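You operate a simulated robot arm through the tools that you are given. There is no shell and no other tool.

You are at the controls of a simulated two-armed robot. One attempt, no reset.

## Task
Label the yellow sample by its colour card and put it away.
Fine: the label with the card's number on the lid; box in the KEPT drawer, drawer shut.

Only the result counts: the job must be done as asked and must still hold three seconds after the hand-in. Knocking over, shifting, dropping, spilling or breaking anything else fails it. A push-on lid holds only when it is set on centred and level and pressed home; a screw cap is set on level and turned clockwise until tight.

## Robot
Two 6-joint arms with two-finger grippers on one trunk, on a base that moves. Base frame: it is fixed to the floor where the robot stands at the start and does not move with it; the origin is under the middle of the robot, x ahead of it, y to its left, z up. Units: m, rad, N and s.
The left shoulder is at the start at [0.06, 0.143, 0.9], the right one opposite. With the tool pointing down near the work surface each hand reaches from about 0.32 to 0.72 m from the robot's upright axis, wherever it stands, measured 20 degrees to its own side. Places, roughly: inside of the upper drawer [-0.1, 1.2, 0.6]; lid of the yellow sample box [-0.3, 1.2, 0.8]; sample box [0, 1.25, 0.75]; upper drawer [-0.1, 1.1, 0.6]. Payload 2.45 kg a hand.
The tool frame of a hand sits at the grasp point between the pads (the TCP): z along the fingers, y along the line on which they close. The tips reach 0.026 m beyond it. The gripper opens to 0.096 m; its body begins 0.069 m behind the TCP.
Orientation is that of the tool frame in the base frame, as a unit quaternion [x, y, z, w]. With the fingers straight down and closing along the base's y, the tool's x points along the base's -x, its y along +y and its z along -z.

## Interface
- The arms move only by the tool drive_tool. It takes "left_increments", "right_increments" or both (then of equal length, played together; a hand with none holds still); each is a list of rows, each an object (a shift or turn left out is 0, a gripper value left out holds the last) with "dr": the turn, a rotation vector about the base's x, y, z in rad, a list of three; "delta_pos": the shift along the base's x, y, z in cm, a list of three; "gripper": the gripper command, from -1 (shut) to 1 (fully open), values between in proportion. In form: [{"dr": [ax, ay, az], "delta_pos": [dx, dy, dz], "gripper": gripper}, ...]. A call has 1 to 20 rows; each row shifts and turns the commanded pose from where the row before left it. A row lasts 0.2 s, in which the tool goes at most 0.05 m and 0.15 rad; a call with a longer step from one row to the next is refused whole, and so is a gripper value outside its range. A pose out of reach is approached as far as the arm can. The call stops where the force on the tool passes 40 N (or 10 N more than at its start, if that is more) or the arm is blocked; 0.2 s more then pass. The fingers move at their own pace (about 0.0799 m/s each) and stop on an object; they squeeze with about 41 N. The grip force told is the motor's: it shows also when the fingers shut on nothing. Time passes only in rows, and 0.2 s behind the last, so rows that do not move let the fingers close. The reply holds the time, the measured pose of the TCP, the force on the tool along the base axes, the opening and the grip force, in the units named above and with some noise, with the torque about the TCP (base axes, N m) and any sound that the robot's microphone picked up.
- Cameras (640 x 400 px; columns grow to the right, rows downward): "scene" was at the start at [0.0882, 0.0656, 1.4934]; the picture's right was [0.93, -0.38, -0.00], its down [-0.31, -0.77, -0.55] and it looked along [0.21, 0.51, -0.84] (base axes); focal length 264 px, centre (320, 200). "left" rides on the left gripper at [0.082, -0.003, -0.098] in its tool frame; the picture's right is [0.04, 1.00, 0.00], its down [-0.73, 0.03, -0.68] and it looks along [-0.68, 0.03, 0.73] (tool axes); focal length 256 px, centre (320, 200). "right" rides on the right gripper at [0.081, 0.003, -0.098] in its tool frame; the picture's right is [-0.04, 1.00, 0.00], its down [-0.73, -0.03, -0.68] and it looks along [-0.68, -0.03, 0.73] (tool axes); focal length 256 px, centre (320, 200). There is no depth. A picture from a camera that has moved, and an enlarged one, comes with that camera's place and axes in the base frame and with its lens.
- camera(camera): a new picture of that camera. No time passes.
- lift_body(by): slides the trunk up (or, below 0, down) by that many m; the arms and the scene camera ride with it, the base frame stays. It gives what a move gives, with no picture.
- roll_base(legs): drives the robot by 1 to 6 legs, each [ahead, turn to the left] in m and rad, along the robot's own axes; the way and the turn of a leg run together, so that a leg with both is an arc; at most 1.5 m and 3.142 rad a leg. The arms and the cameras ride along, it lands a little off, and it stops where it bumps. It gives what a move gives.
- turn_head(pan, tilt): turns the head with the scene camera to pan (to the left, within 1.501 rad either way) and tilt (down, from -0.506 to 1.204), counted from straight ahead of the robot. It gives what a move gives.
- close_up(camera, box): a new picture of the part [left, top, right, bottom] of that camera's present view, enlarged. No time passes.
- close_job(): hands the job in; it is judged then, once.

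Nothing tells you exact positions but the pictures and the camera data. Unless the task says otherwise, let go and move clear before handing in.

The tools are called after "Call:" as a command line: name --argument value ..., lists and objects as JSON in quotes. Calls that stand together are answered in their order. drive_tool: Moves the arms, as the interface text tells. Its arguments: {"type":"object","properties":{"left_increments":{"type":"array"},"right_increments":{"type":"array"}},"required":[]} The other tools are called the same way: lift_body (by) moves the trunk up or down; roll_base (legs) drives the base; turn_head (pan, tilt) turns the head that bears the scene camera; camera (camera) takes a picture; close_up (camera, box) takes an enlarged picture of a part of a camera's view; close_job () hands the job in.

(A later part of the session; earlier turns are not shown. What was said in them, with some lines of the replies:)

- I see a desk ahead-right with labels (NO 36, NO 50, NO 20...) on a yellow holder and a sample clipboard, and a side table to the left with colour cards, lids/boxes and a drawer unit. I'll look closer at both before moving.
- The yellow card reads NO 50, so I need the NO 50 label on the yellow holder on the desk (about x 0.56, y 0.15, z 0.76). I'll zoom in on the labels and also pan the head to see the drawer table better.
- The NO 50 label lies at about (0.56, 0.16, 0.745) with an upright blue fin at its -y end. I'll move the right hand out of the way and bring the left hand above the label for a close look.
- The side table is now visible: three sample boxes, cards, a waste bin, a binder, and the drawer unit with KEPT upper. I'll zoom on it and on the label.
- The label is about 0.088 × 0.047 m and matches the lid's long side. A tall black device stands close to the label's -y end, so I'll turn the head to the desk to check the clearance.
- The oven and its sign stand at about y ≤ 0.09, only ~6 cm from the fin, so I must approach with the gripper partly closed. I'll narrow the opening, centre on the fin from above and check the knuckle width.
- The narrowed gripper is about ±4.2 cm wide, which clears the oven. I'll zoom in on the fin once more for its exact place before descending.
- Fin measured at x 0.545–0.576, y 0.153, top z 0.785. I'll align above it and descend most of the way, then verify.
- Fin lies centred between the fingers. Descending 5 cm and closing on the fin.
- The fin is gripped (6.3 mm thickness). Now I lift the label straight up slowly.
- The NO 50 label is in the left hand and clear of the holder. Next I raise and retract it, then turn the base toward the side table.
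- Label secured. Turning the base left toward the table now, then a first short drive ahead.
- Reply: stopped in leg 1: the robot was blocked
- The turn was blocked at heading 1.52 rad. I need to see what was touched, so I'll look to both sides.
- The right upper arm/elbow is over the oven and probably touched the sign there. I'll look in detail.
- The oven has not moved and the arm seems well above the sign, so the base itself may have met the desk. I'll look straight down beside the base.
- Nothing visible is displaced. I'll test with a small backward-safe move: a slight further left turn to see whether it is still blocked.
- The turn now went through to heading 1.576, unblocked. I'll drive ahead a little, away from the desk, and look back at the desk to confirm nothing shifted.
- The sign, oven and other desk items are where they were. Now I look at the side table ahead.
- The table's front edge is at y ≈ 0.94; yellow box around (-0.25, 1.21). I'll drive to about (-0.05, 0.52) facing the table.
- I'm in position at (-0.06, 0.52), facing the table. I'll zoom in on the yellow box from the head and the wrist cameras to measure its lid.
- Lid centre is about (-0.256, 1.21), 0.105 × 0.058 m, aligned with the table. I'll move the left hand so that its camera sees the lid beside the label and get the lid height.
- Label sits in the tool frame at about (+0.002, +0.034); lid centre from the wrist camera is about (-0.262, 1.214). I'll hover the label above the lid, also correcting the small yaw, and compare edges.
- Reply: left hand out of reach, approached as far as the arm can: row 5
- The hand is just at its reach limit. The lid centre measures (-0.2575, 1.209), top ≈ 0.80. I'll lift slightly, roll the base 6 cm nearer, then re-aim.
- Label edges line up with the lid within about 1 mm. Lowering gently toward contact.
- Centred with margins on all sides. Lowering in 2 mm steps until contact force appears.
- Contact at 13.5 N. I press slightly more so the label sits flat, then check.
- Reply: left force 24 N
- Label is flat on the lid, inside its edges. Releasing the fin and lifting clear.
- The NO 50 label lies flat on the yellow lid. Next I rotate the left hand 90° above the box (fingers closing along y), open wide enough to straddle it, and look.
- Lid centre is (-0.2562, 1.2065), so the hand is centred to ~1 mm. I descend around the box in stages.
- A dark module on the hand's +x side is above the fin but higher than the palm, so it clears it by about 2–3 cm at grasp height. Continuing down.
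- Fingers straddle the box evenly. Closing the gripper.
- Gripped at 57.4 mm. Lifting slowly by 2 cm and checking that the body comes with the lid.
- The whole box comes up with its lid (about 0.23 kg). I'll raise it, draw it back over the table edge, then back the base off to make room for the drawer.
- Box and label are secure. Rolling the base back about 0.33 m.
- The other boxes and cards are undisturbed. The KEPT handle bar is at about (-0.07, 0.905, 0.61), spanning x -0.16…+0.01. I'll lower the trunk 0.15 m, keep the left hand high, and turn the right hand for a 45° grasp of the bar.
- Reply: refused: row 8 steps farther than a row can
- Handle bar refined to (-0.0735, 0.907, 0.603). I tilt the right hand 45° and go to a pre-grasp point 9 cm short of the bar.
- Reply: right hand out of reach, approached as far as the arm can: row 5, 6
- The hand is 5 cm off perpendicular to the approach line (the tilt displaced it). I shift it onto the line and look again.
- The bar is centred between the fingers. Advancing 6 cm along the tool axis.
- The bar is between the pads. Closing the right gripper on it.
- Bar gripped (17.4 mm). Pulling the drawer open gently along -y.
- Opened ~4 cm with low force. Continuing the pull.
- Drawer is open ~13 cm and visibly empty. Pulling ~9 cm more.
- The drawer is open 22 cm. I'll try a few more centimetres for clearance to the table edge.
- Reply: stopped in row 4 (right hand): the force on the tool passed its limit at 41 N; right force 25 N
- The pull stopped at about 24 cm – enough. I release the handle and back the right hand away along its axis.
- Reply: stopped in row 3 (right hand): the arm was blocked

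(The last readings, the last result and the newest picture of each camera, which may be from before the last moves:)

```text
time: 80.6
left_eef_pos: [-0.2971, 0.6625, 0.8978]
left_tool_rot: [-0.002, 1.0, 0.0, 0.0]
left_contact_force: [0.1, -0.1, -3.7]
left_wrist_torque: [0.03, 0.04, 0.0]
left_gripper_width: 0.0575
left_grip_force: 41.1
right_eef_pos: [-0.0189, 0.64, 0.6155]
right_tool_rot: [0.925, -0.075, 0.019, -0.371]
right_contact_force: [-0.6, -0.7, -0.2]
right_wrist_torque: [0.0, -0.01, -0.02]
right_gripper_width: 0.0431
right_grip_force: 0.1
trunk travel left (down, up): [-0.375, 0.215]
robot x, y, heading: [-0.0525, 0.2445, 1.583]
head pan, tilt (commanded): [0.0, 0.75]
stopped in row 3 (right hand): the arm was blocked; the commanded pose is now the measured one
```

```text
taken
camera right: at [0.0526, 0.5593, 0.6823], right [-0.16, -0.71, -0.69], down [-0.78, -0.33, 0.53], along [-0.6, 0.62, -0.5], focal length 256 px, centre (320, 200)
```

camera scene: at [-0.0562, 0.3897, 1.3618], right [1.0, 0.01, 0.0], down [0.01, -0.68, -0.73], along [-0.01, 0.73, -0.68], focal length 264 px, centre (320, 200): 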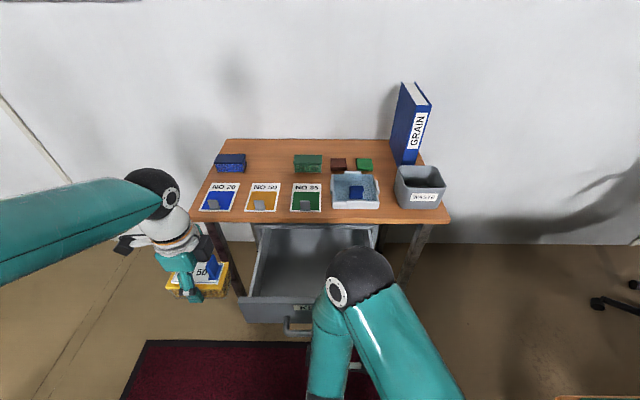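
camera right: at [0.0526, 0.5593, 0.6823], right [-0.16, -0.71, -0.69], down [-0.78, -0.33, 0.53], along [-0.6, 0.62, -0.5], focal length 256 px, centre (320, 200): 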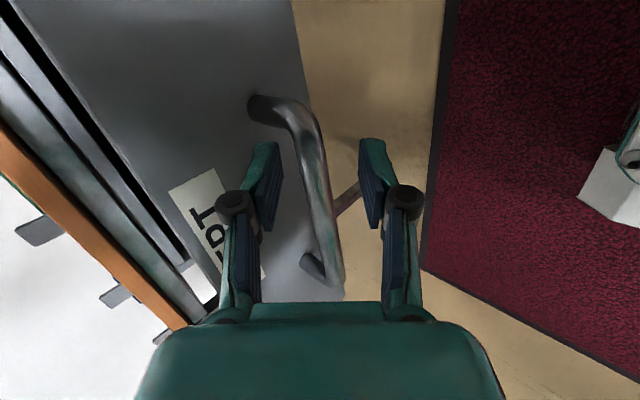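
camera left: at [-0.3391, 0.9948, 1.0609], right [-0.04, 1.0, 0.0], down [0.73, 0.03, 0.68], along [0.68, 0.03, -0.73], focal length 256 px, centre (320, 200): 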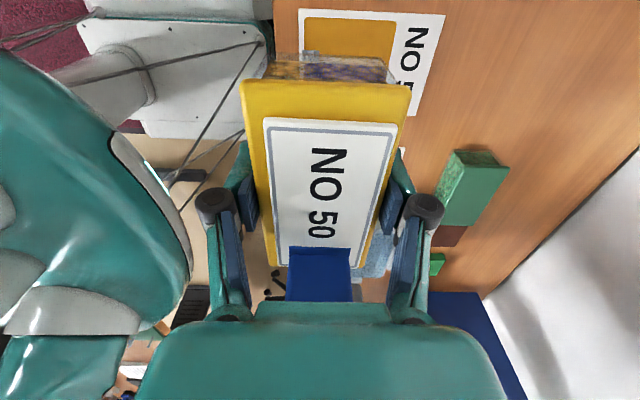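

The right arm is folded too close to the body to retreat further on its own. Raising the trunk 5 cm lifts the fingers off the bar cleanly (the bar leaves past the open tips).

Call:
lift_body --by 0.05

Call:
camera --camera "right"

Call:
camera --camera "scene"

```text
time: 81.5
left_eef_pos: [-0.2963, 0.6631, 0.9463]
left_tool_rot: [-0.004, 1.0, 0.0, 0.001]
left_contact_force: [1.2, 0.9, -2.5]
left_wrist_torque: [-0.01, 0.02, 0.0]
left_gripper_width: 0.0571
left_grip_force: 40.6
right_eef_pos: [-0.0198, 0.6413, 0.6655]
right_tool_rot: [0.924, -0.074, 0.017, -0.374]
right_contact_force: [0.4, -0.5, 0.2]
right_wrist_torque: [0.0, -0.03, -0.04]
right_gripper_width: 0.0433
right_grip_force: 0.0
trunk travel left (down, up): [-0.425, 0.165]
robot x, y, heading: [-0.0548, 0.2433, 1.578]
head pan, tilt (commanded): [0.0, 0.75]
```

```text
taken
camera right: at [0.0518, 0.5602, 0.7321], right [-0.16, -0.71, -0.69], down [-0.78, -0.33, 0.53], along [-0.6, 0.63, -0.5], focal length 256 px, centre (320, 200)
```

right: 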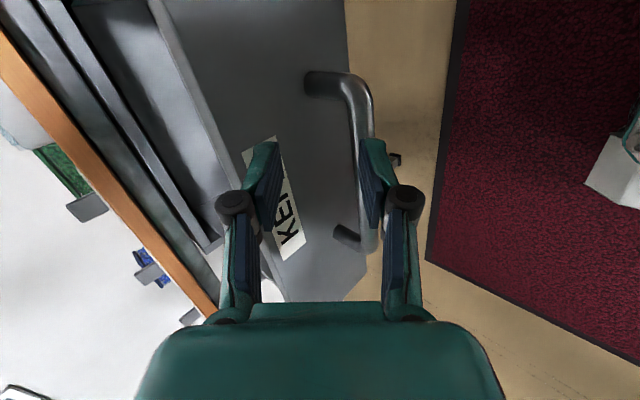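

```text
taken
camera scene: at [-0.0563, 0.3899, 1.4127], right [1.0, 0.01, 0.0], down [0.01, -0.68, -0.73], along [-0.01, 0.73, -0.68], focal length 264 px, centre (320, 200)
```

scene: 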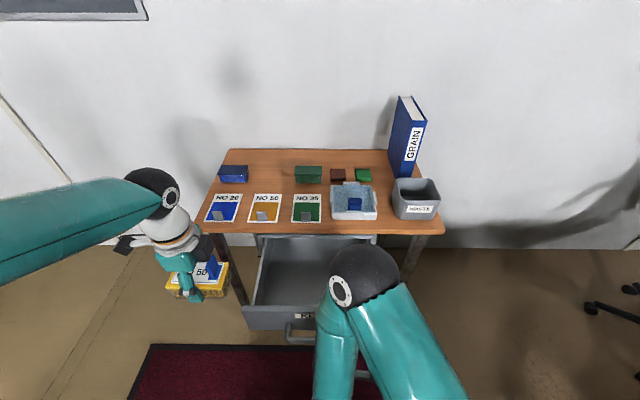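

The bar is clear of the fingers. Raising further and swinging the right hand out to the right, back to tool-down.

Call:
lift_body --by 0.06

Call:
drive_tool --right_increments '[{"delta_pos": [2, 0, 2]}, {"delta_pos": [3, 0, 2]}, {"delta_pos": [3, 0, 2]}, {"delta_pos": [3, 0, 2], "dr": [-0.13, 0, 0]}, {"delta_pos": [3, 0, 2], "dr": [-0.13, 0, 0]}, {"delta_pos": [3, 0, 1], "dr": [-0.13, 0, 0]}, {"delta_pos": [2, 0, 0], "dr": [-0.13, 0, 0]}, {"dr": [-0.13, 0, 0]}, {"dr": [-0.1, 0, 0]}, {}]'

Call:
camera --camera "scene"

```text
time: 82.5
left_eef_pos: [-0.297, 0.6624, 1.0063]
left_tool_rot: [-0.003, 1.0, -0.001, 0.001]
left_contact_force: [0.0, -0.5, -3.0]
left_wrist_torque: [-0.03, -0.02, 0.02]
left_gripper_width: 0.0573
left_grip_force: 41.4
right_eef_pos: [-0.0204, 0.6419, 0.7261]
right_tool_rot: [0.925, -0.074, 0.017, -0.373]
right_contact_force: [-0.9, 0.0, -0.3]
right_wrist_torque: [0.03, 0.02, 0.04]
right_gripper_width: 0.0431
right_grip_force: 0.2
trunk travel left (down, up): [-0.485, 0.105]
robot x, y, heading: [-0.0551, 0.2453, 1.585]
head pan, tilt (commanded): [0.0, 0.75]
```

```text
time: 84.7
left_eef_pos: [-0.2961, 0.6623, 1.0058]
left_tool_rot: [-0.002, 1.0, -0.001, 0.001]
left_contact_force: [-0.2, -0.3, -2.9]
left_wrist_torque: [-0.01, 0.06, -0.03]
left_gripper_width: 0.0572
left_grip_force: 41.3
right_eef_pos: [0.1528, 0.6691, 0.8256]
right_tool_rot: [0.997, -0.06, 0.043, -0.008]
right_contact_force: [-0.1, -0.6, 1.1]
right_wrist_torque: [0.0, 0.02, 0.01]
right_gripper_width: 0.0434
right_grip_force: 0.1
right hand out of reach, approached as far as the arm can: row 2, 3
trunk travel left (down, up): [-0.485, 0.105]
robot x, y, heading: [-0.057, 0.2478, 1.584]
head pan, tilt (commanded): [0.0, 0.75]
```

```text
taken
camera scene: at [-0.0563, 0.3895, 1.4717], right [1.0, 0.01, 0.0], down [0.01, -0.68, -0.73], along [-0.01, 0.73, -0.68], focal length 264 px, centre (320, 200)
```

scene: 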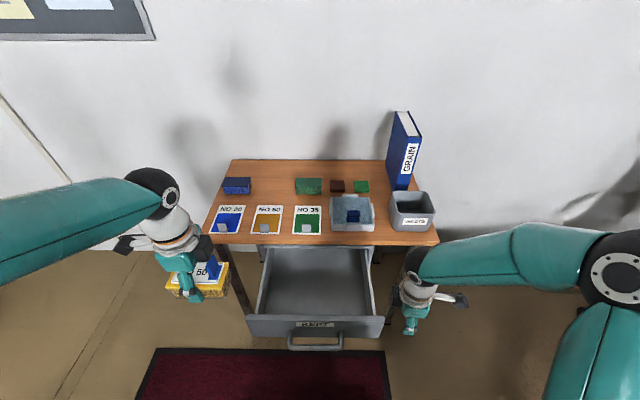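

The right hand is clear and the open drawer is in full view. Measuring its interior.

Call:
close_up --camera "scene" --box '[225, 230, 405, 355]'

Call:
camera --camera "left"

```text
3.20 times, centred on (315, 292) of scene
camera zoom: at [-0.0563, 0.3895, 1.4717], right [1.0, 0.01, 0.0], down [0.01, -0.68, -0.73], along [-0.01, 0.73, -0.68], focal length 846 px, centre (336, -96)
```

zoom: 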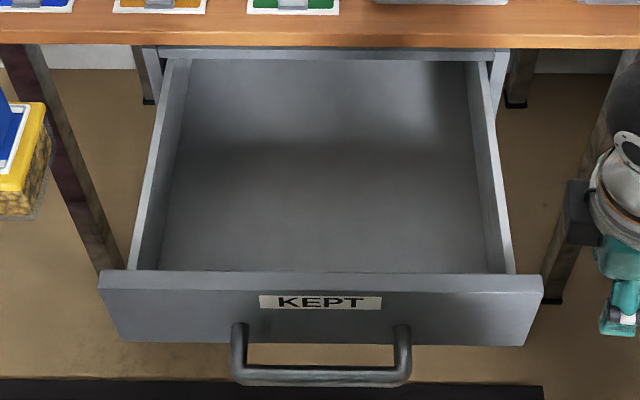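

```text
taken
camera left: at [-0.3792, 0.6586, 1.1038], right [-0.04, 1.0, 0.0], down [0.73, 0.03, 0.68], along [0.68, 0.03, -0.73], focal length 256 px, centre (320, 200)
```

left: 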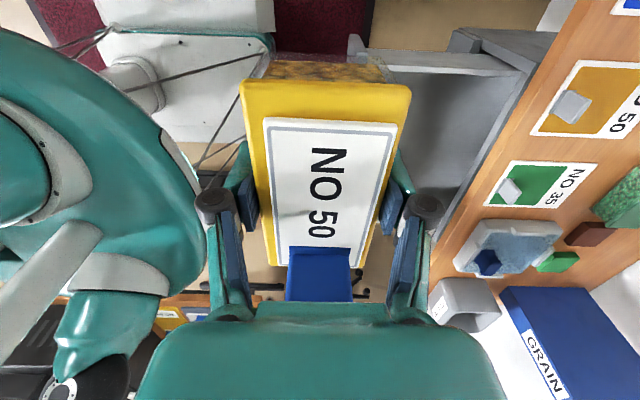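

Drawer interior spans about x -0.25…+0.10 and is exposed from y 0.754 to the table edge at ~0.935. I'll lower the trunk a bit, then bring the box over (-0.10, 0.843).

Call:
drive_tool --right_increments '[{"delta_pos": [2, -1, 3]}, {"delta_pos": [2, -1, 3]}, {"delta_pos": [2, -1, 3]}, {}]'

Call:
lift_body --by -0.1

Call:
drive_tool --left_increments '[{"delta_pos": [4, 0, 0]}, {"delta_pos": [4, 1, 0]}, {"delta_pos": [4, 2, 0]}, {"delta_pos": [4, 2.5, 0]}, {"delta_pos": [3.6, 3, 0]}, {"delta_pos": [0, 4, 0]}, {"delta_pos": [0, 4, -2]}, {"delta_pos": [0, 1.6, -3]}, {}]'

Call:
camera --camera "scene"

Call:
camera --camera "left"

```text
time: 85.7
left_eef_pos: [-0.2974, 0.6639, 1.0063]
left_tool_rot: [-0.002, 1.0, 0.0, 0.002]
left_contact_force: [-0.8, 0.5, -2.0]
left_wrist_torque: [-0.01, 0.01, -0.01]
left_gripper_width: 0.0576
left_grip_force: 40.7
right_eef_pos: [0.2125, 0.6395, 0.9131]
right_tool_rot: [0.997, -0.061, 0.042, -0.007]
right_contact_force: [0.1, -0.1, -0.7]
right_wrist_torque: [-0.02, 0.0, 0.01]
right_gripper_width: 0.0429
right_grip_force: 0.1
trunk travel left (down, up): [-0.485, 0.105]
robot x, y, heading: [-0.0544, 0.2458, 1.584]
head pan, tilt (commanded): [0.0, 0.75]
```

```text
time: 87.1
left_eef_pos: [-0.2971, 0.662, 0.905]
left_tool_rot: [-0.003, 1.0, 0.0, 0.001]
left_contact_force: [0.0, -0.6, -2.7]
left_wrist_torque: [0.02, -0.02, 0.01]
left_gripper_width: 0.0576
left_grip_force: 40.4
right_eef_pos: [0.2114, 0.6378, 0.8117]
right_tool_rot: [0.997, -0.061, 0.043, -0.008]
right_contact_force: [-0.9, -0.2, -0.6]
right_wrist_torque: [0.04, 0.02, 0.02]
right_gripper_width: 0.0433
right_grip_force: 0.0
trunk travel left (down, up): [-0.385, 0.205]
robot x, y, heading: [-0.0542, 0.2469, 1.582]
head pan, tilt (commanded): [0.0, 0.75]
```

```text
time: 89.1
left_eef_pos: [-0.0991, 0.842, 0.8513]
left_tool_rot: [-0.003, 1.0, 0.0, 0.001]
left_contact_force: [-0.4, -0.8, -2.4]
left_wrist_torque: [0.03, -0.01, 0.0]
left_gripper_width: 0.0573
left_grip_force: 41.4
right_eef_pos: [0.2114, 0.6386, 0.8128]
right_tool_rot: [0.997, -0.06, 0.042, -0.007]
right_contact_force: [-0.4, 0.4, 0.1]
right_wrist_torque: [0.04, 0.03, 0.03]
right_gripper_width: 0.0433
right_grip_force: 0.0
trunk travel left (down, up): [-0.385, 0.205]
robot x, y, heading: [-0.0585, 0.246, 1.579]
head pan, tilt (commanded): [0.0, 0.75]
```

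```text
taken
camera scene: at [-0.0562, 0.3897, 1.3717], right [1.0, 0.01, 0.0], down [0.01, -0.68, -0.73], along [-0.01, 0.73, -0.68], focal length 264 px, centre (320, 200)
```

scene: 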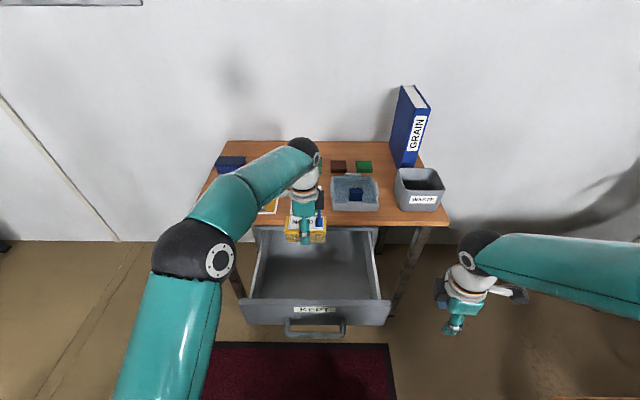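

```text
taken
camera left: at [-0.1821, 0.8391, 0.9495], right [-0.04, 1.0, 0.0], down [0.73, 0.03, 0.68], along [0.68, 0.03, -0.73], focal length 256 px, centre (320, 200)
```

left: 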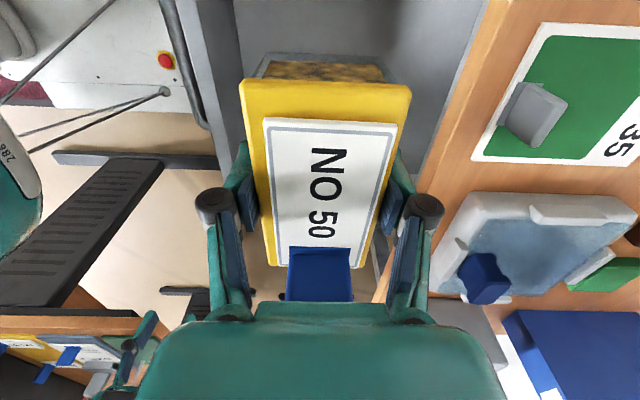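

Box is above the open drawer with ~5 cm to the table edge. Lowering it into the drawer.

Call:
drive_tool --left_increments '[{"delta_pos": [0, -0.2, -3]}, {"delta_pos": [0, 0, -3]}, {"delta_pos": [0, 0, -3]}, {"delta_pos": [0, 0, -3]}, {"delta_pos": [0, 0, -3]}, {"delta_pos": [0, 0, -3]}, {}]'

Call:
camera --camera "scene"

Call:
camera --camera "left"

```text
time: 90.7
left_eef_pos: [-0.098, 0.8407, 0.6767]
left_tool_rot: [-0.003, 1.0, 0.0, 0.001]
left_contact_force: [0.4, 0.6, -2.0]
left_wrist_torque: [0.01, 0.01, -0.01]
left_gripper_width: 0.0575
left_grip_force: 41.2
right_eef_pos: [0.2119, 0.6388, 0.8129]
right_tool_rot: [0.997, -0.061, 0.042, -0.008]
right_contact_force: [0.7, 0.7, -0.8]
right_wrist_torque: [0.0, 0.02, -0.04]
right_gripper_width: 0.0435
right_grip_force: 0.1
trunk travel left (down, up): [-0.385, 0.205]
robot x, y, heading: [-0.0578, 0.2458, 1.581]
head pan, tilt (commanded): [0.0, 0.75]
```

```text
taken
camera scene: at [-0.0562, 0.3898, 1.3717], right [1.0, 0.01, 0.0], down [0.01, -0.68, -0.73], along [-0.01, 0.73, -0.68], focal length 264 px, centre (320, 200)
```

scene: 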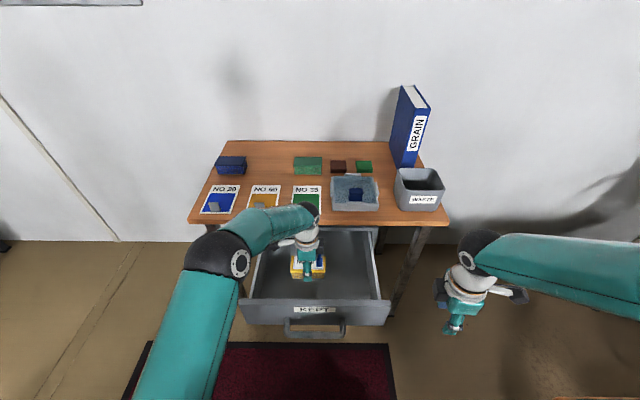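

```text
taken
camera left: at [-0.1813, 0.8371, 0.7742], right [-0.04, 1.0, 0.0], down [0.73, 0.03, 0.68], along [0.68, 0.03, -0.73], focal length 256 px, centre (320, 200)
```

left: 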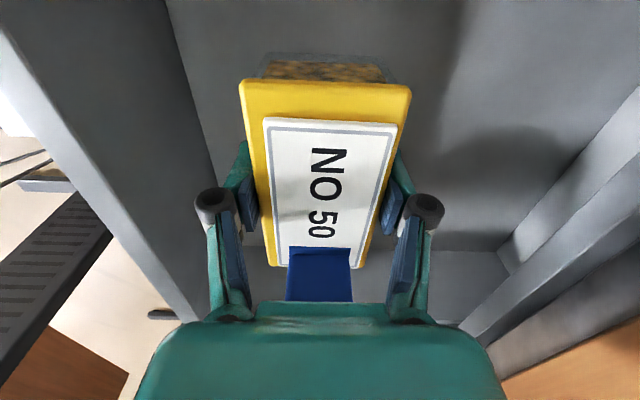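

Call:
drive_tool --left_increments '[{"delta_pos": [0, 0, -2]}, {"delta_pos": [0, 0, -2]}, {"delta_pos": [0, 0, -2]}, {}]'

Call:
camera --camera "left"

Call:
close_up --camera "scene" --box '[230, 190, 400, 340]'

```text
time: 91.7
left_eef_pos: [-0.0998, 0.842, 0.6163]
left_tool_rot: [-0.003, 1.0, 0.0, 0.001]
left_contact_force: [-0.1, -0.1, -3.6]
left_wrist_torque: [-0.02, 0.03, 0.03]
left_gripper_width: 0.0573
left_grip_force: 40.9
right_eef_pos: [0.2123, 0.6371, 0.8118]
right_tool_rot: [0.997, -0.06, 0.043, -0.008]
right_contact_force: [-0.1, -0.2, 0.5]
right_wrist_torque: [0.02, 0.0, -0.03]
right_gripper_width: 0.043
right_grip_force: 0.1
trunk travel left (down, up): [-0.385, 0.205]
robot x, y, heading: [-0.0579, 0.2468, 1.585]
head pan, tilt (commanded): [0.0, 0.75]
```

```text
taken
camera left: at [-0.182, 0.8384, 0.714], right [-0.04, 1.0, 0.0], down [0.73, 0.03, 0.68], along [0.68, 0.03, -0.73], focal length 256 px, centre (320, 200)
```

left: 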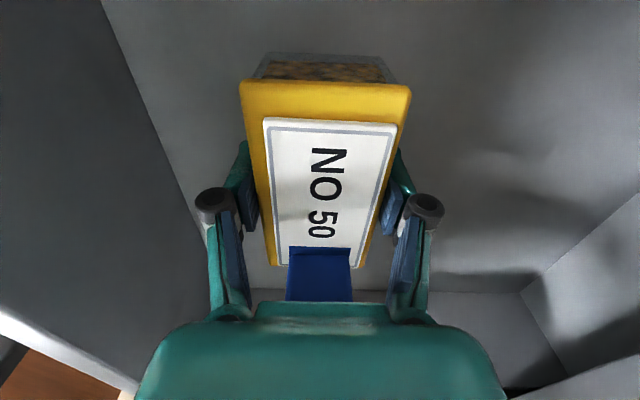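

```text
2.67 times, centred on (315, 265) of scene
camera zoom: at [-0.0561, 0.3899, 1.3717], right [1.0, 0.01, 0.0], down [0.01, -0.68, -0.73], along [-0.01, 0.73, -0.68], focal length 705 px, centre (333, 27)
```

zoom: 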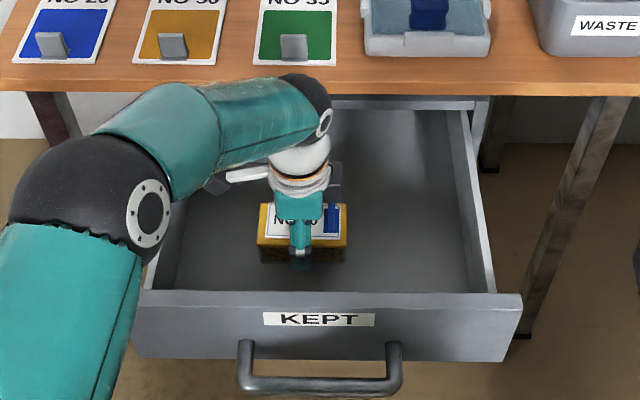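

Call:
drive_tool --left_increments '[{"delta_pos": [0, 0, -1]}, {"delta_pos": [0, 0, -1]}, {"delta_pos": [0, 0, -1]}, {"delta_pos": [0, 0, -0.5]}, {}]'

Call:
camera --camera "left"

Call:
close_up --camera "scene" --box '[230, 190, 400, 340]'

```text
time: 93.0
left_eef_pos: [-0.1011, 0.8449, 0.5876]
left_tool_rot: [-0.003, 1.0, 0.005, 0.003]
left_contact_force: [0.1, -0.2, 12.4]
left_wrist_torque: [-0.52, 0.21, -0.01]
left_gripper_width: 0.0574
left_grip_force: 41.0
right_eef_pos: [0.2127, 0.6382, 0.8124]
right_tool_rot: [0.997, -0.061, 0.042, -0.007]
right_contact_force: [-0.4, 0.6, -0.3]
right_wrist_torque: [0.01, -0.02, -0.02]
right_gripper_width: 0.0428
right_grip_force: 0.1
trunk travel left (down, up): [-0.385, 0.205]
robot x, y, heading: [-0.0561, 0.2472, 1.59]
head pan, tilt (commanded): [0.0, 0.75]
stopped in row 5 (left hand): the force on the tool passed its limit at 40 N (the readings are from after the stop); the commanded pose is now the measured one
```

```text
taken
camera left: at [-0.1827, 0.8407, 0.6846], right [-0.05, 1.0, 0.01], down [0.73, 0.03, 0.68], along [0.68, 0.04, -0.73], focal length 256 px, centre (320, 200)
```

left: 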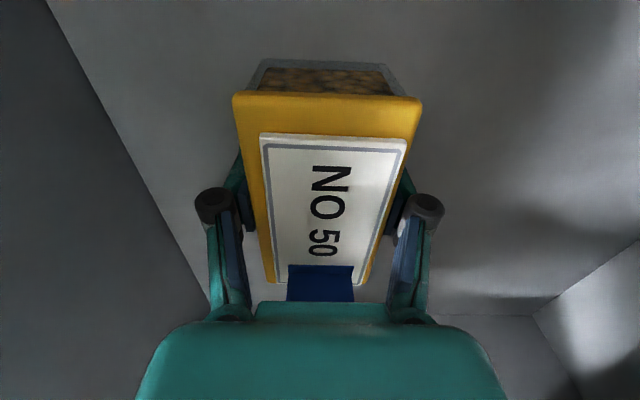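

```text
2.67 times, centred on (315, 265) of scene
camera zoom: at [-0.056, 0.389, 1.3713], right [1.0, 0.01, 0.0], down [0.01, -0.68, -0.73], along [-0.01, 0.73, -0.68], focal length 705 px, centre (333, 27)
```

zoom: 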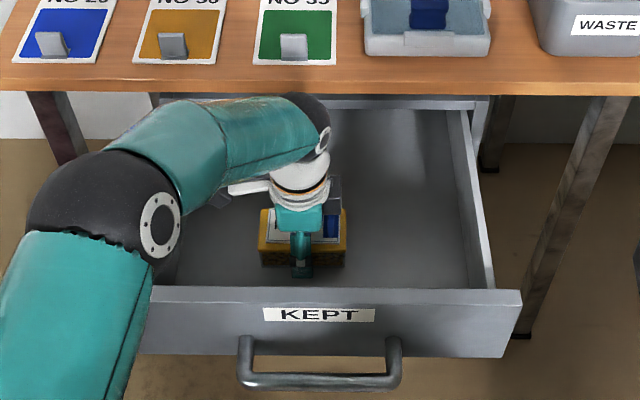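

The box touched the drawer floor (it slid up a little in the grip, label still in place). Opening the fingers to release it.

Call:
drive_tool --left_increments '[{"gripper": 0.55}, {}, {}]'

Call:
camera --camera "left"

```text
time: 93.8
left_eef_pos: [-0.0998, 0.8445, 0.5848]
left_tool_rot: [-0.002, 1.0, 0.004, 0.002]
left_contact_force: [-0.3, -0.2, -0.1]
left_wrist_torque: [0.04, -0.02, -0.02]
left_gripper_width: 0.0744
left_grip_force: 0.1
right_eef_pos: [0.2123, 0.6375, 0.8135]
right_tool_rot: [0.997, -0.061, 0.043, -0.008]
right_contact_force: [-0.1, 0.0, -0.3]
right_wrist_torque: [-0.04, -0.01, 0.0]
right_gripper_width: 0.0433
right_grip_force: 0.0
trunk travel left (down, up): [-0.385, 0.205]
robot x, y, heading: [-0.055, 0.2445, 1.584]
head pan, tilt (commanded): [0.0, 0.75]
```

```text
taken
camera left: at [-0.1828, 0.8398, 0.6826], right [-0.05, 1.0, 0.01], down [0.73, 0.03, 0.68], along [0.68, 0.04, -0.73], focal length 256 px, centre (320, 200)
```

left: 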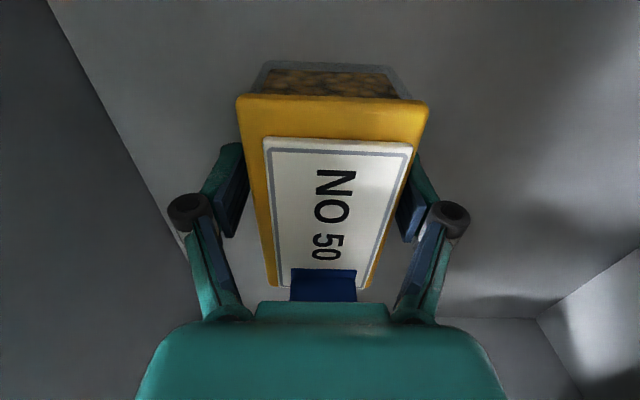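

Released. Lifting the left hand straight up out of the drawer.

Call:
drive_tool --left_increments '[{"delta_pos": [0, 0, 1]}, {"delta_pos": [0, 0, 2]}, {"delta_pos": [0, 0, 3]}, {"delta_pos": [0, 0, 3]}, {"delta_pos": [0, 0, 4]}, {"delta_pos": [0, 0, 4]}, {"delta_pos": [0, 0, 4]}, {"delta_pos": [0, -2, 4]}, {"delta_pos": [-2, -3, 2]}, {"delta_pos": [-4, -2, 0]}, {"delta_pos": [-4, -2, 0]}, {"delta_pos": [-4, -2, 0]}, {"delta_pos": [-3, -2, 0]}, {}]'

Call:
camera --camera "scene"

Call:
close_up --camera "scene" --box '[235, 205, 405, 340]'

```text
time: 96.8
left_eef_pos: [-0.2724, 0.7116, 0.8569]
left_tool_rot: [-0.003, 1.0, 0.004, 0.002]
left_contact_force: [-0.3, -0.2, -0.6]
left_wrist_torque: [0.0, 0.0, 0.0]
left_gripper_width: 0.0742
left_grip_force: 0.2
right_eef_pos: [0.2123, 0.639, 0.8145]
right_tool_rot: [0.997, -0.061, 0.043, -0.008]
right_contact_force: [0.8, -1.2, 1.2]
right_wrist_torque: [-0.04, -0.03, 0.01]
right_gripper_width: 0.0432
right_grip_force: 0.1
trunk travel left (down, up): [-0.385, 0.205]
robot x, y, heading: [-0.0581, 0.2444, 1.582]
head pan, tilt (commanded): [0.0, 0.75]
```

```text
taken
camera scene: at [-0.0561, 0.3897, 1.3717], right [1.0, 0.01, 0.0], down [0.01, -0.68, -0.73], along [-0.01, 0.73, -0.68], focal length 264 px, centre (320, 200)
```

scene: 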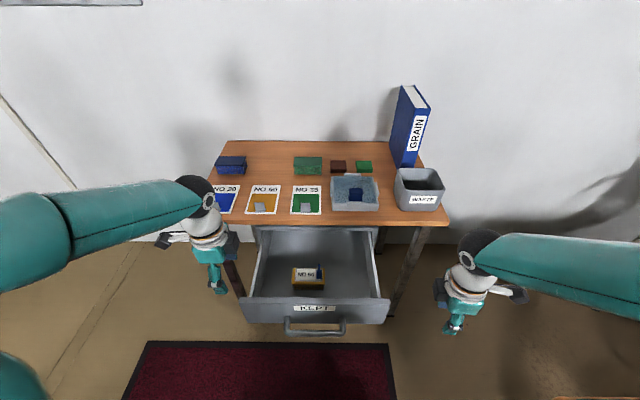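

```text
2.96 times, centred on (320, 272) of scene
camera zoom: at [-0.0561, 0.3897, 1.3717], right [1.0, 0.01, 0.0], down [0.01, -0.68, -0.73], along [-0.01, 0.73, -0.68], focal length 784 px, centre (320, -15)
```

zoom: 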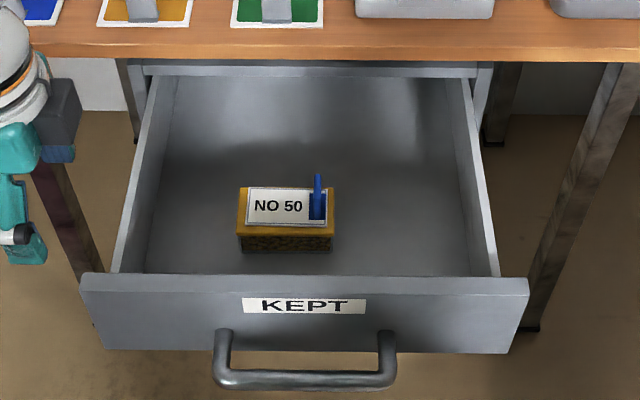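

The labelled box stands in the KEPT drawer. To shut it, I'll back the base a little, close the left fingers, and bring them in front of the handle bar.

Call:
roll_base --legs '[[-0.06, 0]]'

Call:
drive_tool --left_increments '[{"gripper": -1, "delta_pos": [2, -2, 0], "dr": [0.1, 0, 0]}, {"delta_pos": [4, -2, 0], "dr": [0.1, 0, 0]}, {"delta_pos": [4, -2, 0], "dr": [0.1, 0, 0]}, {"delta_pos": [4, 0, 0]}, {"delta_pos": [4, 0, 0]}, {"delta_pos": [1.7, 0, 0]}, {}]'

Call:
camera --camera "scene"

Call:
camera --camera "left"

```text
time: 97.7
left_eef_pos: [-0.2704, 0.6506, 0.8575]
left_tool_rot: [-0.002, 1.0, 0.005, 0.002]
left_contact_force: [-0.7, 0.1, 0.5]
left_wrist_torque: [0.03, -0.01, -0.02]
left_gripper_width: 0.0744
left_grip_force: 0.2
right_eef_pos: [0.2138, 0.578, 0.8138]
right_tool_rot: [0.997, -0.061, 0.043, -0.01]
right_contact_force: [0.0, -0.5, -0.4]
right_wrist_torque: [0.03, 0.02, 0.03]
right_gripper_width: 0.0434
right_grip_force: 0.1
trunk travel left (down, up): [-0.385, 0.205]
robot x, y, heading: [-0.0547, 0.1858, 1.582]
head pan, tilt (commanded): [0.0, 0.75]
```

```text
time: 99.3
left_eef_pos: [-0.0732, 0.593, 0.8543]
left_tool_rot: [-0.003, 0.988, 0.153, 0.002]
left_contact_force: [-0.5, 0.0, 0.7]
left_wrist_torque: [0.01, 0.04, 0.01]
left_gripper_width: 0.0
left_grip_force: 28.3
right_eef_pos: [0.2131, 0.5779, 0.814]
right_tool_rot: [0.997, -0.062, 0.042, -0.008]
right_contact_force: [-0.6, 0.6, -0.3]
right_wrist_torque: [-0.02, 0.01, -0.04]
right_gripper_width: 0.0436
right_grip_force: 0.0
trunk travel left (down, up): [-0.385, 0.205]
robot x, y, heading: [-0.0598, 0.1849, 1.582]
head pan, tilt (commanded): [0.0, 0.75]
```

```text
taken
camera scene: at [-0.0553, 0.3295, 1.3717], right [1.0, 0.01, 0.0], down [0.01, -0.68, -0.73], along [-0.01, 0.73, -0.68], focal length 264 px, centre (320, 200)
```

scene: 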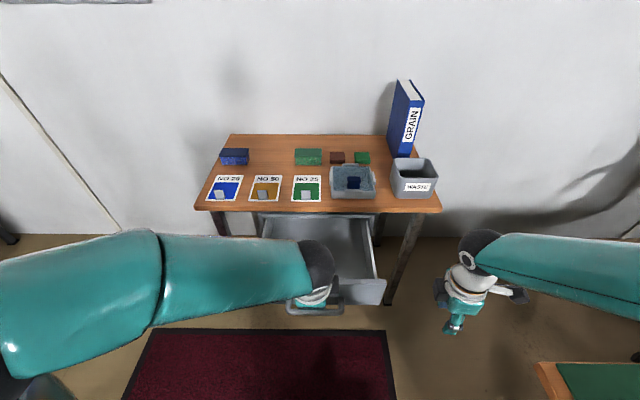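

```text
taken
camera left: at [-0.1562, 0.5598, 0.9474], right [-0.04, 0.95, 0.3], down [0.73, -0.18, 0.66], along [0.68, 0.25, -0.69], focal length 256 px, centre (320, 200)
```

left: 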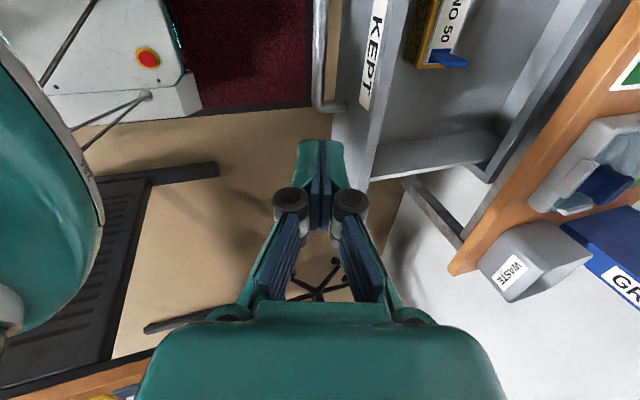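

Call:
drive_tool --left_increments '[{"delta_pos": [0, 0, -3]}, {"delta_pos": [0, 0, -3]}, {"delta_pos": [0, 0, -3]}, {"delta_pos": [0, 0, -3]}, {"delta_pos": [0, 0, -3]}, {"delta_pos": [0, 0, -3]}, {"delta_pos": [0, 0, -3]}, {"delta_pos": [0, 0, -3]}, {}]'

Call:
camera --camera "left"

Call:
camera --camera "right"

Call:
camera --camera "scene"

```text
time: 101.3
left_eef_pos: [-0.0742, 0.5918, 0.6169]
left_tool_rot: [-0.002, 0.988, 0.154, 0.002]
left_contact_force: [0.3, -0.6, 0.3]
left_wrist_torque: [0.0, 0.03, 0.01]
left_gripper_width: 0.0
left_grip_force: 28.9
right_eef_pos: [0.2143, 0.5776, 0.8144]
right_tool_rot: [0.997, -0.063, 0.042, -0.008]
right_contact_force: [-0.2, -0.4, -0.7]
right_wrist_torque: [0.02, 0.0, 0.0]
right_gripper_width: 0.0432
right_grip_force: 0.0
trunk travel left (down, up): [-0.385, 0.205]
robot x, y, heading: [-0.0529, 0.1859, 1.58]
head pan, tilt (commanded): [0.0, 0.75]
```

```text
taken
camera left: at [-0.1572, 0.5579, 0.7097], right [-0.04, 0.95, 0.3], down [0.73, -0.18, 0.66], along [0.68, 0.25, -0.69], focal length 256 px, centre (320, 200)
```

left: 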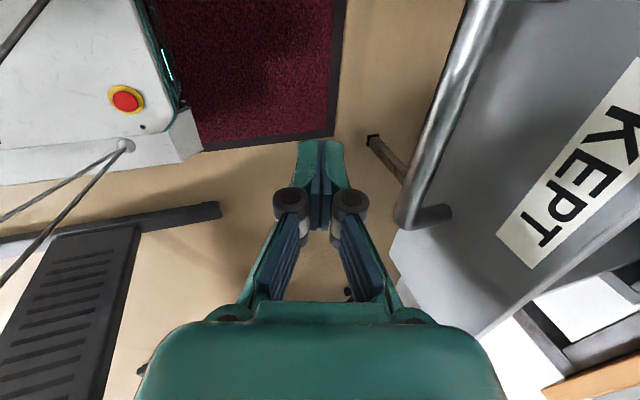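

```text
taken
camera right: at [0.285, 0.564, 0.9175], right [-0.16, -0.99, -0.02], down [-0.78, 0.11, 0.62], along [-0.6, 0.12, -0.79], focal length 256 px, centre (320, 200)
```

right: 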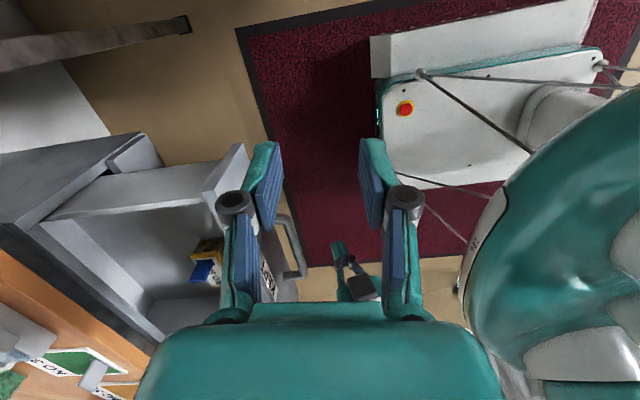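

```text
taken
camera scene: at [-0.0553, 0.3296, 1.3718], right [1.0, 0.01, 0.0], down [0.01, -0.68, -0.73], along [-0.01, 0.73, -0.68], focal length 264 px, centre (320, 200)
```

scene: 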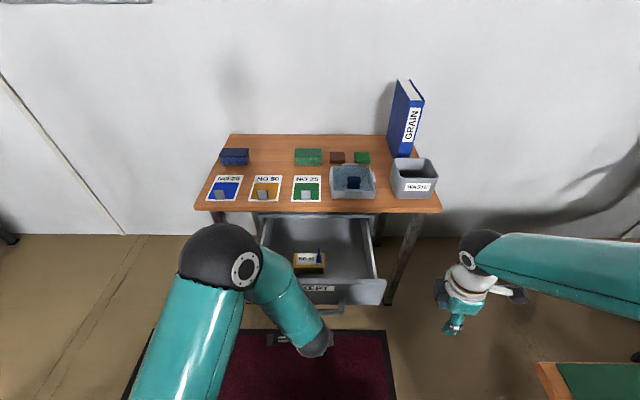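

The closed left fingers are just in front of the bar (bar at y≈0.667, z≈0.603). I lower 1.5 cm and push the drawer shut gently along +y.

Call:
drive_tool --left_increments '[{"delta_pos": [0, 0, -1.4]}, {"delta_pos": [0, 1.5, 0]}, {"delta_pos": [0, 1, 0]}, {"delta_pos": [0, 1, 0]}, {"delta_pos": [0, 1, 0]}, {"delta_pos": [0, 1, 0]}, {"delta_pos": [0, 1, 0]}, {"delta_pos": [0, 1, 0]}, {}]'

Call:
camera --camera "left"

Call:
camera --camera "scene"

```text
time: 103.3
left_eef_pos: [-0.0734, 0.6676, 0.604]
left_tool_rot: [-0.002, 0.988, 0.154, 0.002]
left_contact_force: [0.0, -0.6, -1.1]
left_wrist_torque: [0.01, -0.03, 0.01]
left_gripper_width: 0.0
left_grip_force: 28.1
right_eef_pos: [0.214, 0.5788, 0.8136]
right_tool_rot: [0.997, -0.061, 0.043, -0.007]
right_contact_force: [0.2, 0.3, -0.1]
right_wrist_torque: [0.02, 0.01, -0.01]
right_gripper_width: 0.0431
right_grip_force: 0.1
trunk travel left (down, up): [-0.385, 0.205]
robot x, y, heading: [-0.0521, 0.1837, 1.582]
head pan, tilt (commanded): [0.0, 0.75]
```

```text
taken
camera left: at [-0.1558, 0.6346, 0.6961], right [-0.05, 0.95, 0.3], down [0.73, -0.18, 0.66], along [0.68, 0.25, -0.69], focal length 256 px, centre (320, 200)
```

left: 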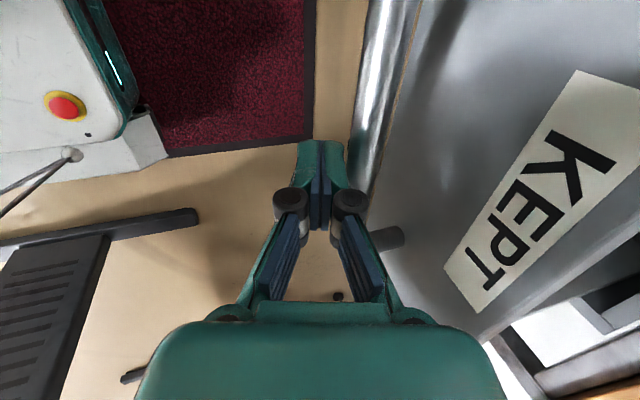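

```text
taken
camera scene: at [-0.0552, 0.3298, 1.3718], right [1.0, 0.01, 0.0], down [0.01, -0.68, -0.73], along [-0.01, 0.73, -0.68], focal length 264 px, centre (320, 200)
```

scene: 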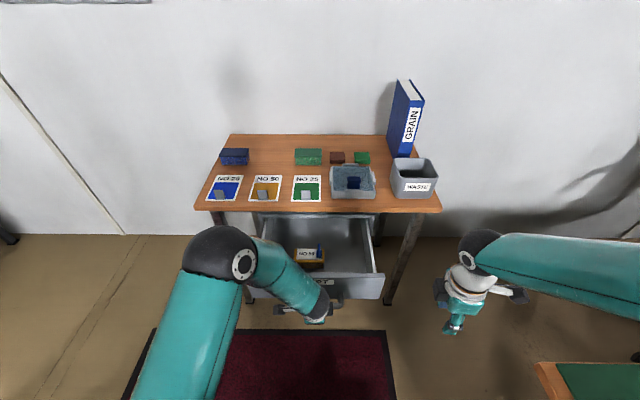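

Contact with the bar; drawer resistance is tiny. Continuing the push.

Call:
drive_tool --left_increments '[{"delta_pos": [0, 1.5, 0]}, {"delta_pos": [0, 1.5, 0]}, {"delta_pos": [0, 1.5, 0]}, {"delta_pos": [0, 1.5, 0]}, {"delta_pos": [0, 1.5, 0]}, {"delta_pos": [0, 1.5, 0]}, {"delta_pos": [0, 1.5, 0]}, {"delta_pos": [0, 1.5, 0]}, {}]'

Call:
camera --camera "left"

Call:
camera --camera "scene"

```text
time: 105.3
left_eef_pos: [-0.0727, 0.789, 0.6036]
left_tool_rot: [-0.003, 0.988, 0.154, 0.002]
left_contact_force: [0.4, 0.5, 0.1]
left_wrist_torque: [0.02, 0.01, 0.01]
left_gripper_width: 0.0
left_grip_force: 28.3
right_eef_pos: [0.213, 0.578, 0.8139]
right_tool_rot: [0.997, -0.061, 0.042, -0.008]
right_contact_force: [0.5, 0.2, -0.1]
right_wrist_torque: [0.02, -0.02, 0.03]
right_gripper_width: 0.0432
right_grip_force: 0.1
trunk travel left (down, up): [-0.385, 0.205]
robot x, y, heading: [-0.0575, 0.183, 1.579]
head pan, tilt (commanded): [0.0, 0.75]
```

```text
taken
camera left: at [-0.156, 0.7547, 0.6958], right [-0.04, 0.95, 0.3], down [0.73, -0.18, 0.66], along [0.68, 0.25, -0.69], focal length 256 px, centre (320, 200)
```

left: 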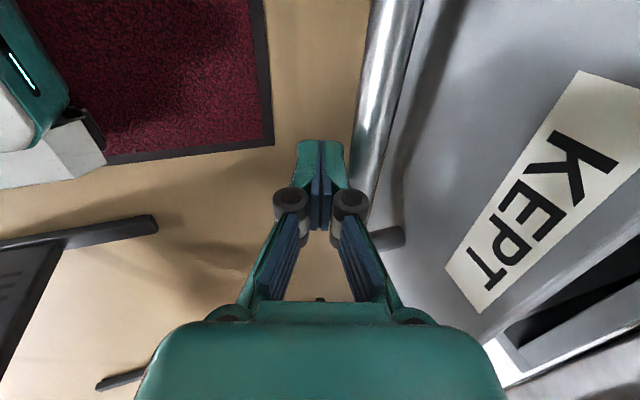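

```text
taken
camera scene: at [-0.0553, 0.3298, 1.3717], right [1.0, 0.01, 0.0], down [0.01, -0.68, -0.73], along [-0.01, 0.73, -0.68], focal length 264 px, centre (320, 200)
```

scene: 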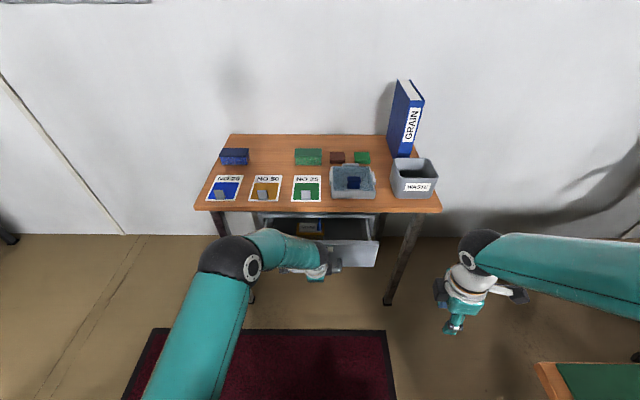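

Drawer is about half shut, low force. Continuing in smaller steps toward fully closed.

Call:
drive_tool --left_increments '[{"delta_pos": [0, 1.2, 0]}, {"delta_pos": [0, 1.2, 0]}, {"delta_pos": [0, 1.2, 0]}, {"delta_pos": [0, 1.2, 0]}, {"delta_pos": [0, 1.2, 0]}, {"delta_pos": [0, 1.0, 0]}, {}]'

Call:
camera --camera "left"

Call:
camera --camera "scene"

```text
time: 106.9
left_eef_pos: [-0.0735, 0.858, 0.603]
left_tool_rot: [-0.003, 0.988, 0.154, 0.003]
left_contact_force: [0.1, 0.6, 0.9]
left_wrist_torque: [0.01, 0.01, 0.02]
left_gripper_width: 0.0001
left_grip_force: 28.5
right_eef_pos: [0.2128, 0.5784, 0.8142]
right_tool_rot: [0.997, -0.062, 0.042, -0.008]
right_contact_force: [-0.3, -0.2, 0.4]
right_wrist_torque: [-0.01, -0.01, -0.02]
right_gripper_width: 0.0433
right_grip_force: 0.1
trunk travel left (down, up): [-0.385, 0.205]
robot x, y, heading: [-0.0566, 0.1862, 1.584]
head pan, tilt (commanded): [0.0, 0.75]
```

```text
taken
camera left: at [-0.1561, 0.8242, 0.6963], right [-0.04, 0.95, 0.3], down [0.73, -0.18, 0.66], along [0.68, 0.25, -0.69], focal length 256 px, centre (320, 200)
```

left: 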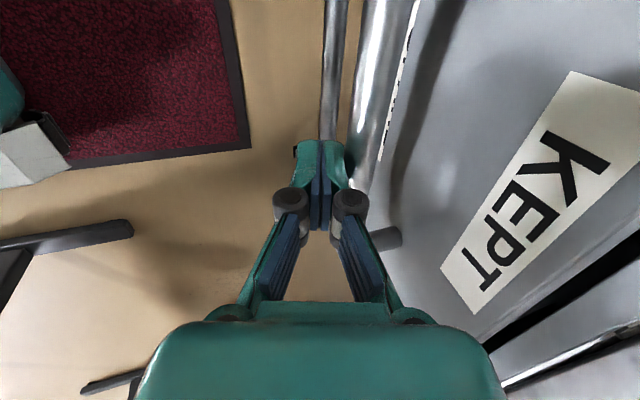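

```text
taken
camera scene: at [-0.0553, 0.3299, 1.3717], right [1.0, 0.01, 0.0], down [0.01, -0.68, -0.73], along [-0.01, 0.73, -0.68], focal length 264 px, centre (320, 200)
```

scene: 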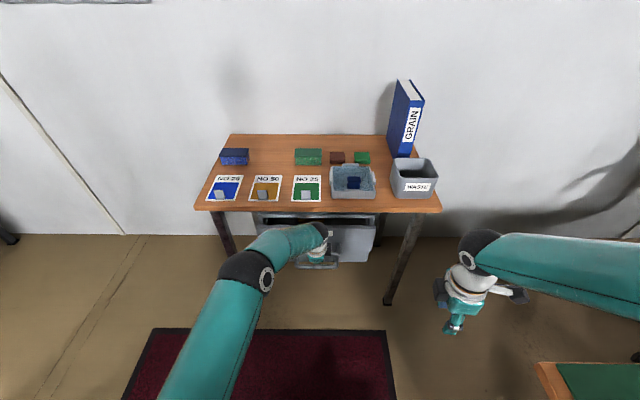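

Call:
drive_tool --left_increments '[{"delta_pos": [0, 0.7, 0]}, {"delta_pos": [0, 0.7, 0]}, {"delta_pos": [0, 0.5, 0]}, {"delta_pos": [0, 0.4, 0]}, {}]'

Call:
camera --camera "left"

Call:
close_up --camera "scene" --box '[225, 190, 405, 300]'

```text
time: 108.1
left_eef_pos: [-0.0738, 0.8807, 0.6033]
left_tool_rot: [-0.002, 0.988, 0.154, 0.002]
left_contact_force: [-0.5, 0.1, 1.4]
left_wrist_torque: [0.01, -0.04, -0.01]
left_gripper_width: 0.0001
left_grip_force: 28.8
right_eef_pos: [0.2126, 0.578, 0.8136]
right_tool_rot: [0.997, -0.061, 0.043, -0.008]
right_contact_force: [0.1, -0.7, -0.7]
right_wrist_torque: [-0.01, -0.03, 0.0]
right_gripper_width: 0.0433
right_grip_force: 0.0
trunk travel left (down, up): [-0.385, 0.205]
robot x, y, heading: [-0.0543, 0.1894, 1.584]
head pan, tilt (commanded): [0.0, 0.75]
```

```text
taken
camera left: at [-0.1562, 0.8471, 0.6959], right [-0.05, 0.95, 0.3], down [0.73, -0.18, 0.66], along [0.68, 0.25, -0.69], focal length 256 px, centre (320, 200)
```

left: 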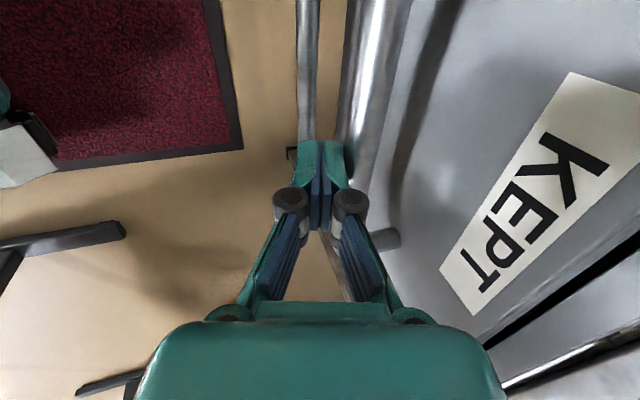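

```text
3.56 times, centred on (315, 245) of scene
camera zoom: at [-0.0553, 0.3299, 1.3717], right [1.0, 0.01, 0.0], down [0.01, -0.68, -0.73], along [-0.01, 0.73, -0.68], focal length 940 px, centre (338, 40)
```

zoom: 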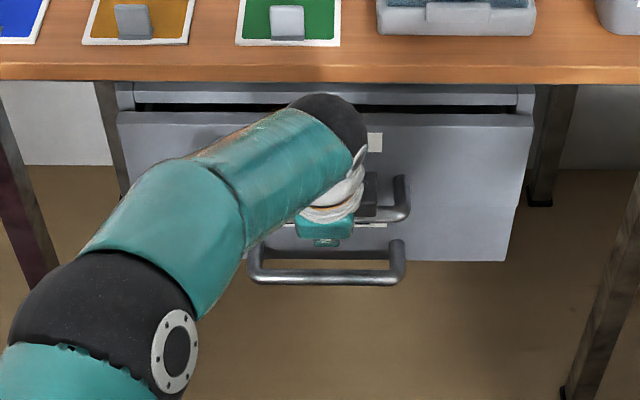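

Call:
drive_tool --left_increments '[{"delta_pos": [0, 0.4, 0]}, {"delta_pos": [0, 0.4, 0]}, {"delta_pos": [0, 0.4, 0]}, {}]'

Call:
close_up --camera "scene" --box '[225, 190, 405, 300]'

```text
time: 109.1
left_eef_pos: [-0.0723, 0.8864, 0.6026]
left_tool_rot: [-0.001, 0.989, 0.149, 0.001]
left_contact_force: [1.1, -36.2, 4.8]
left_wrist_torque: [-0.34, -0.03, -0.07]
left_gripper_width: 0.0
left_grip_force: 28.7
right_eef_pos: [0.2142, 0.5758, 0.8145]
right_tool_rot: [0.997, -0.061, 0.043, -0.009]
right_contact_force: [0.4, 0.0, 0.0]
right_wrist_torque: [0.02, -0.04, 0.0]
right_gripper_width: 0.0435
right_grip_force: 0.1
trunk travel left (down, up): [-0.385, 0.205]
robot x, y, heading: [-0.0555, 0.1866, 1.583]
head pan, tilt (commanded): [0.0, 0.75]
```

```text
3.56 times, centred on (315, 245) of scene
camera zoom: at [-0.0551, 0.3259, 1.3721], right [1.0, 0.01, 0.0], down [0.01, -0.68, -0.73], along [-0.01, 0.73, -0.68], focal length 940 px, centre (338, 40)
```

zoom: 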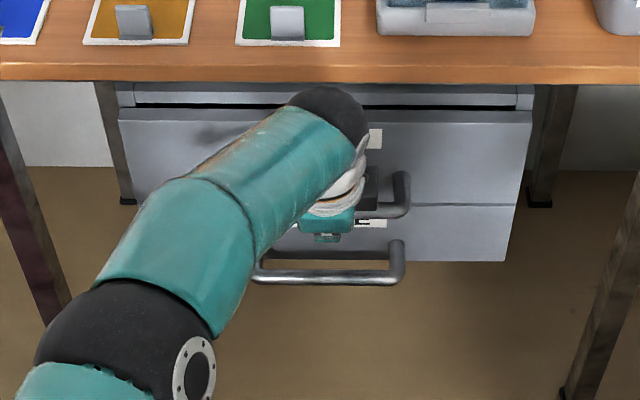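

The drawer is against its stop (36 N, bar back at y≈0.908 as when closed). Backing the hand away and checking.

Call:
drive_tool --left_increments '[{"delta_pos": [0, -0.6, 0]}, {"delta_pos": [0, -1.5, 0]}, {"delta_pos": [0, -3, 0]}, {"delta_pos": [0, -4, 0]}, {"delta_pos": [0, -4, 0]}, {"delta_pos": [-2, -3, 3]}, {"delta_pos": [-2, -2, 4]}, {"delta_pos": [-2, 0, 4]}, {"delta_pos": [-3, 0, 4]}, {"delta_pos": [-3, 0, 4]}, {"delta_pos": [-3, 0, 3]}, {"delta_pos": [-3, 0, 0]}, {}]'

Call:
camera --camera "scene"

Call:
close_up --camera "scene" --box '[225, 190, 405, 300]'

```text
time: 111.9
left_eef_pos: [-0.2526, 0.7097, 0.8254]
left_tool_rot: [-0.002, 0.988, 0.154, 0.003]
left_contact_force: [0.4, 0.7, -0.3]
left_wrist_torque: [0.01, -0.01, 0.01]
left_gripper_width: 0.0002
left_grip_force: 28.6
right_eef_pos: [0.2138, 0.578, 0.8142]
right_tool_rot: [0.997, -0.062, 0.042, -0.008]
right_contact_force: [-0.3, -0.1, -0.3]
right_wrist_torque: [0.0, -0.02, -0.01]
right_gripper_width: 0.0435
right_grip_force: 0.1
trunk travel left (down, up): [-0.385, 0.205]
robot x, y, heading: [-0.0541, 0.1846, 1.581]
head pan, tilt (commanded): [0.0, 0.75]
```

```text
taken
camera scene: at [-0.0553, 0.3296, 1.3717], right [1.0, 0.01, 0.0], down [0.01, -0.68, -0.73], along [-0.01, 0.73, -0.68], focal length 264 px, centre (320, 200)
```

scene: 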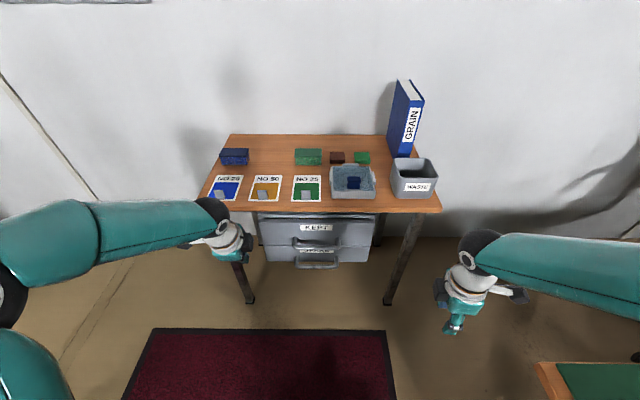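

```text
3.56 times, centred on (315, 245) of scene
camera zoom: at [-0.0553, 0.3296, 1.3717], right [1.0, 0.01, 0.0], down [0.01, -0.68, -0.73], along [-0.01, 0.73, -0.68], focal length 940 px, centre (338, 40)
```

zoom: 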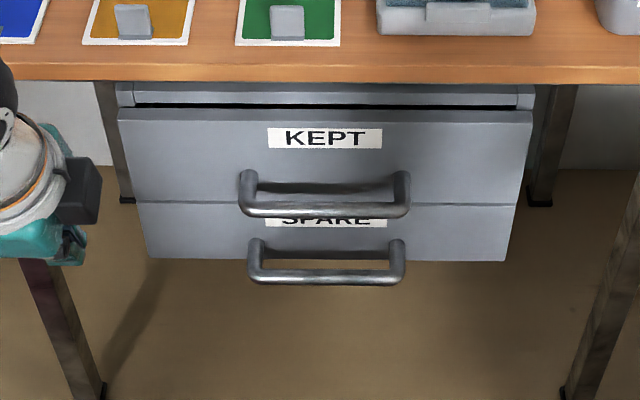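

The KEPT drawer is shut flush with the one below. The NO 50-labelled yellow box is inside, both hands are empty and clear, and the rest of the table looks undisturbed, so I'm handing in.

Call:
close_job

```text
The job is handed in.
```

The yellow sample is labelled and put away. Its lid carries the NO 50 label, matching the number on the yellow colour card, and the box is in the KEPT drawer with the drawer shut. The job is handed in; no verdict came back.

- **Label:** it lies flat on the lid, a few millimetres off centre towards the back edge but inside the lid on all sides. I last saw it in place just before shutting the drawer.
- **Drawer:** the handle is back at the position it had when I first measured it closed, and the front is flush with the lower drawer.
- **Box:** it slid up a little in the grip when it touched the drawer floor. It stood upright with lid and label in place after I let go.
- **Other items:** nothing I could see on the desk or table moved. The first turn of the base reported that it was blocked. I found no cause, and the oven and the sign on it were where they had been.
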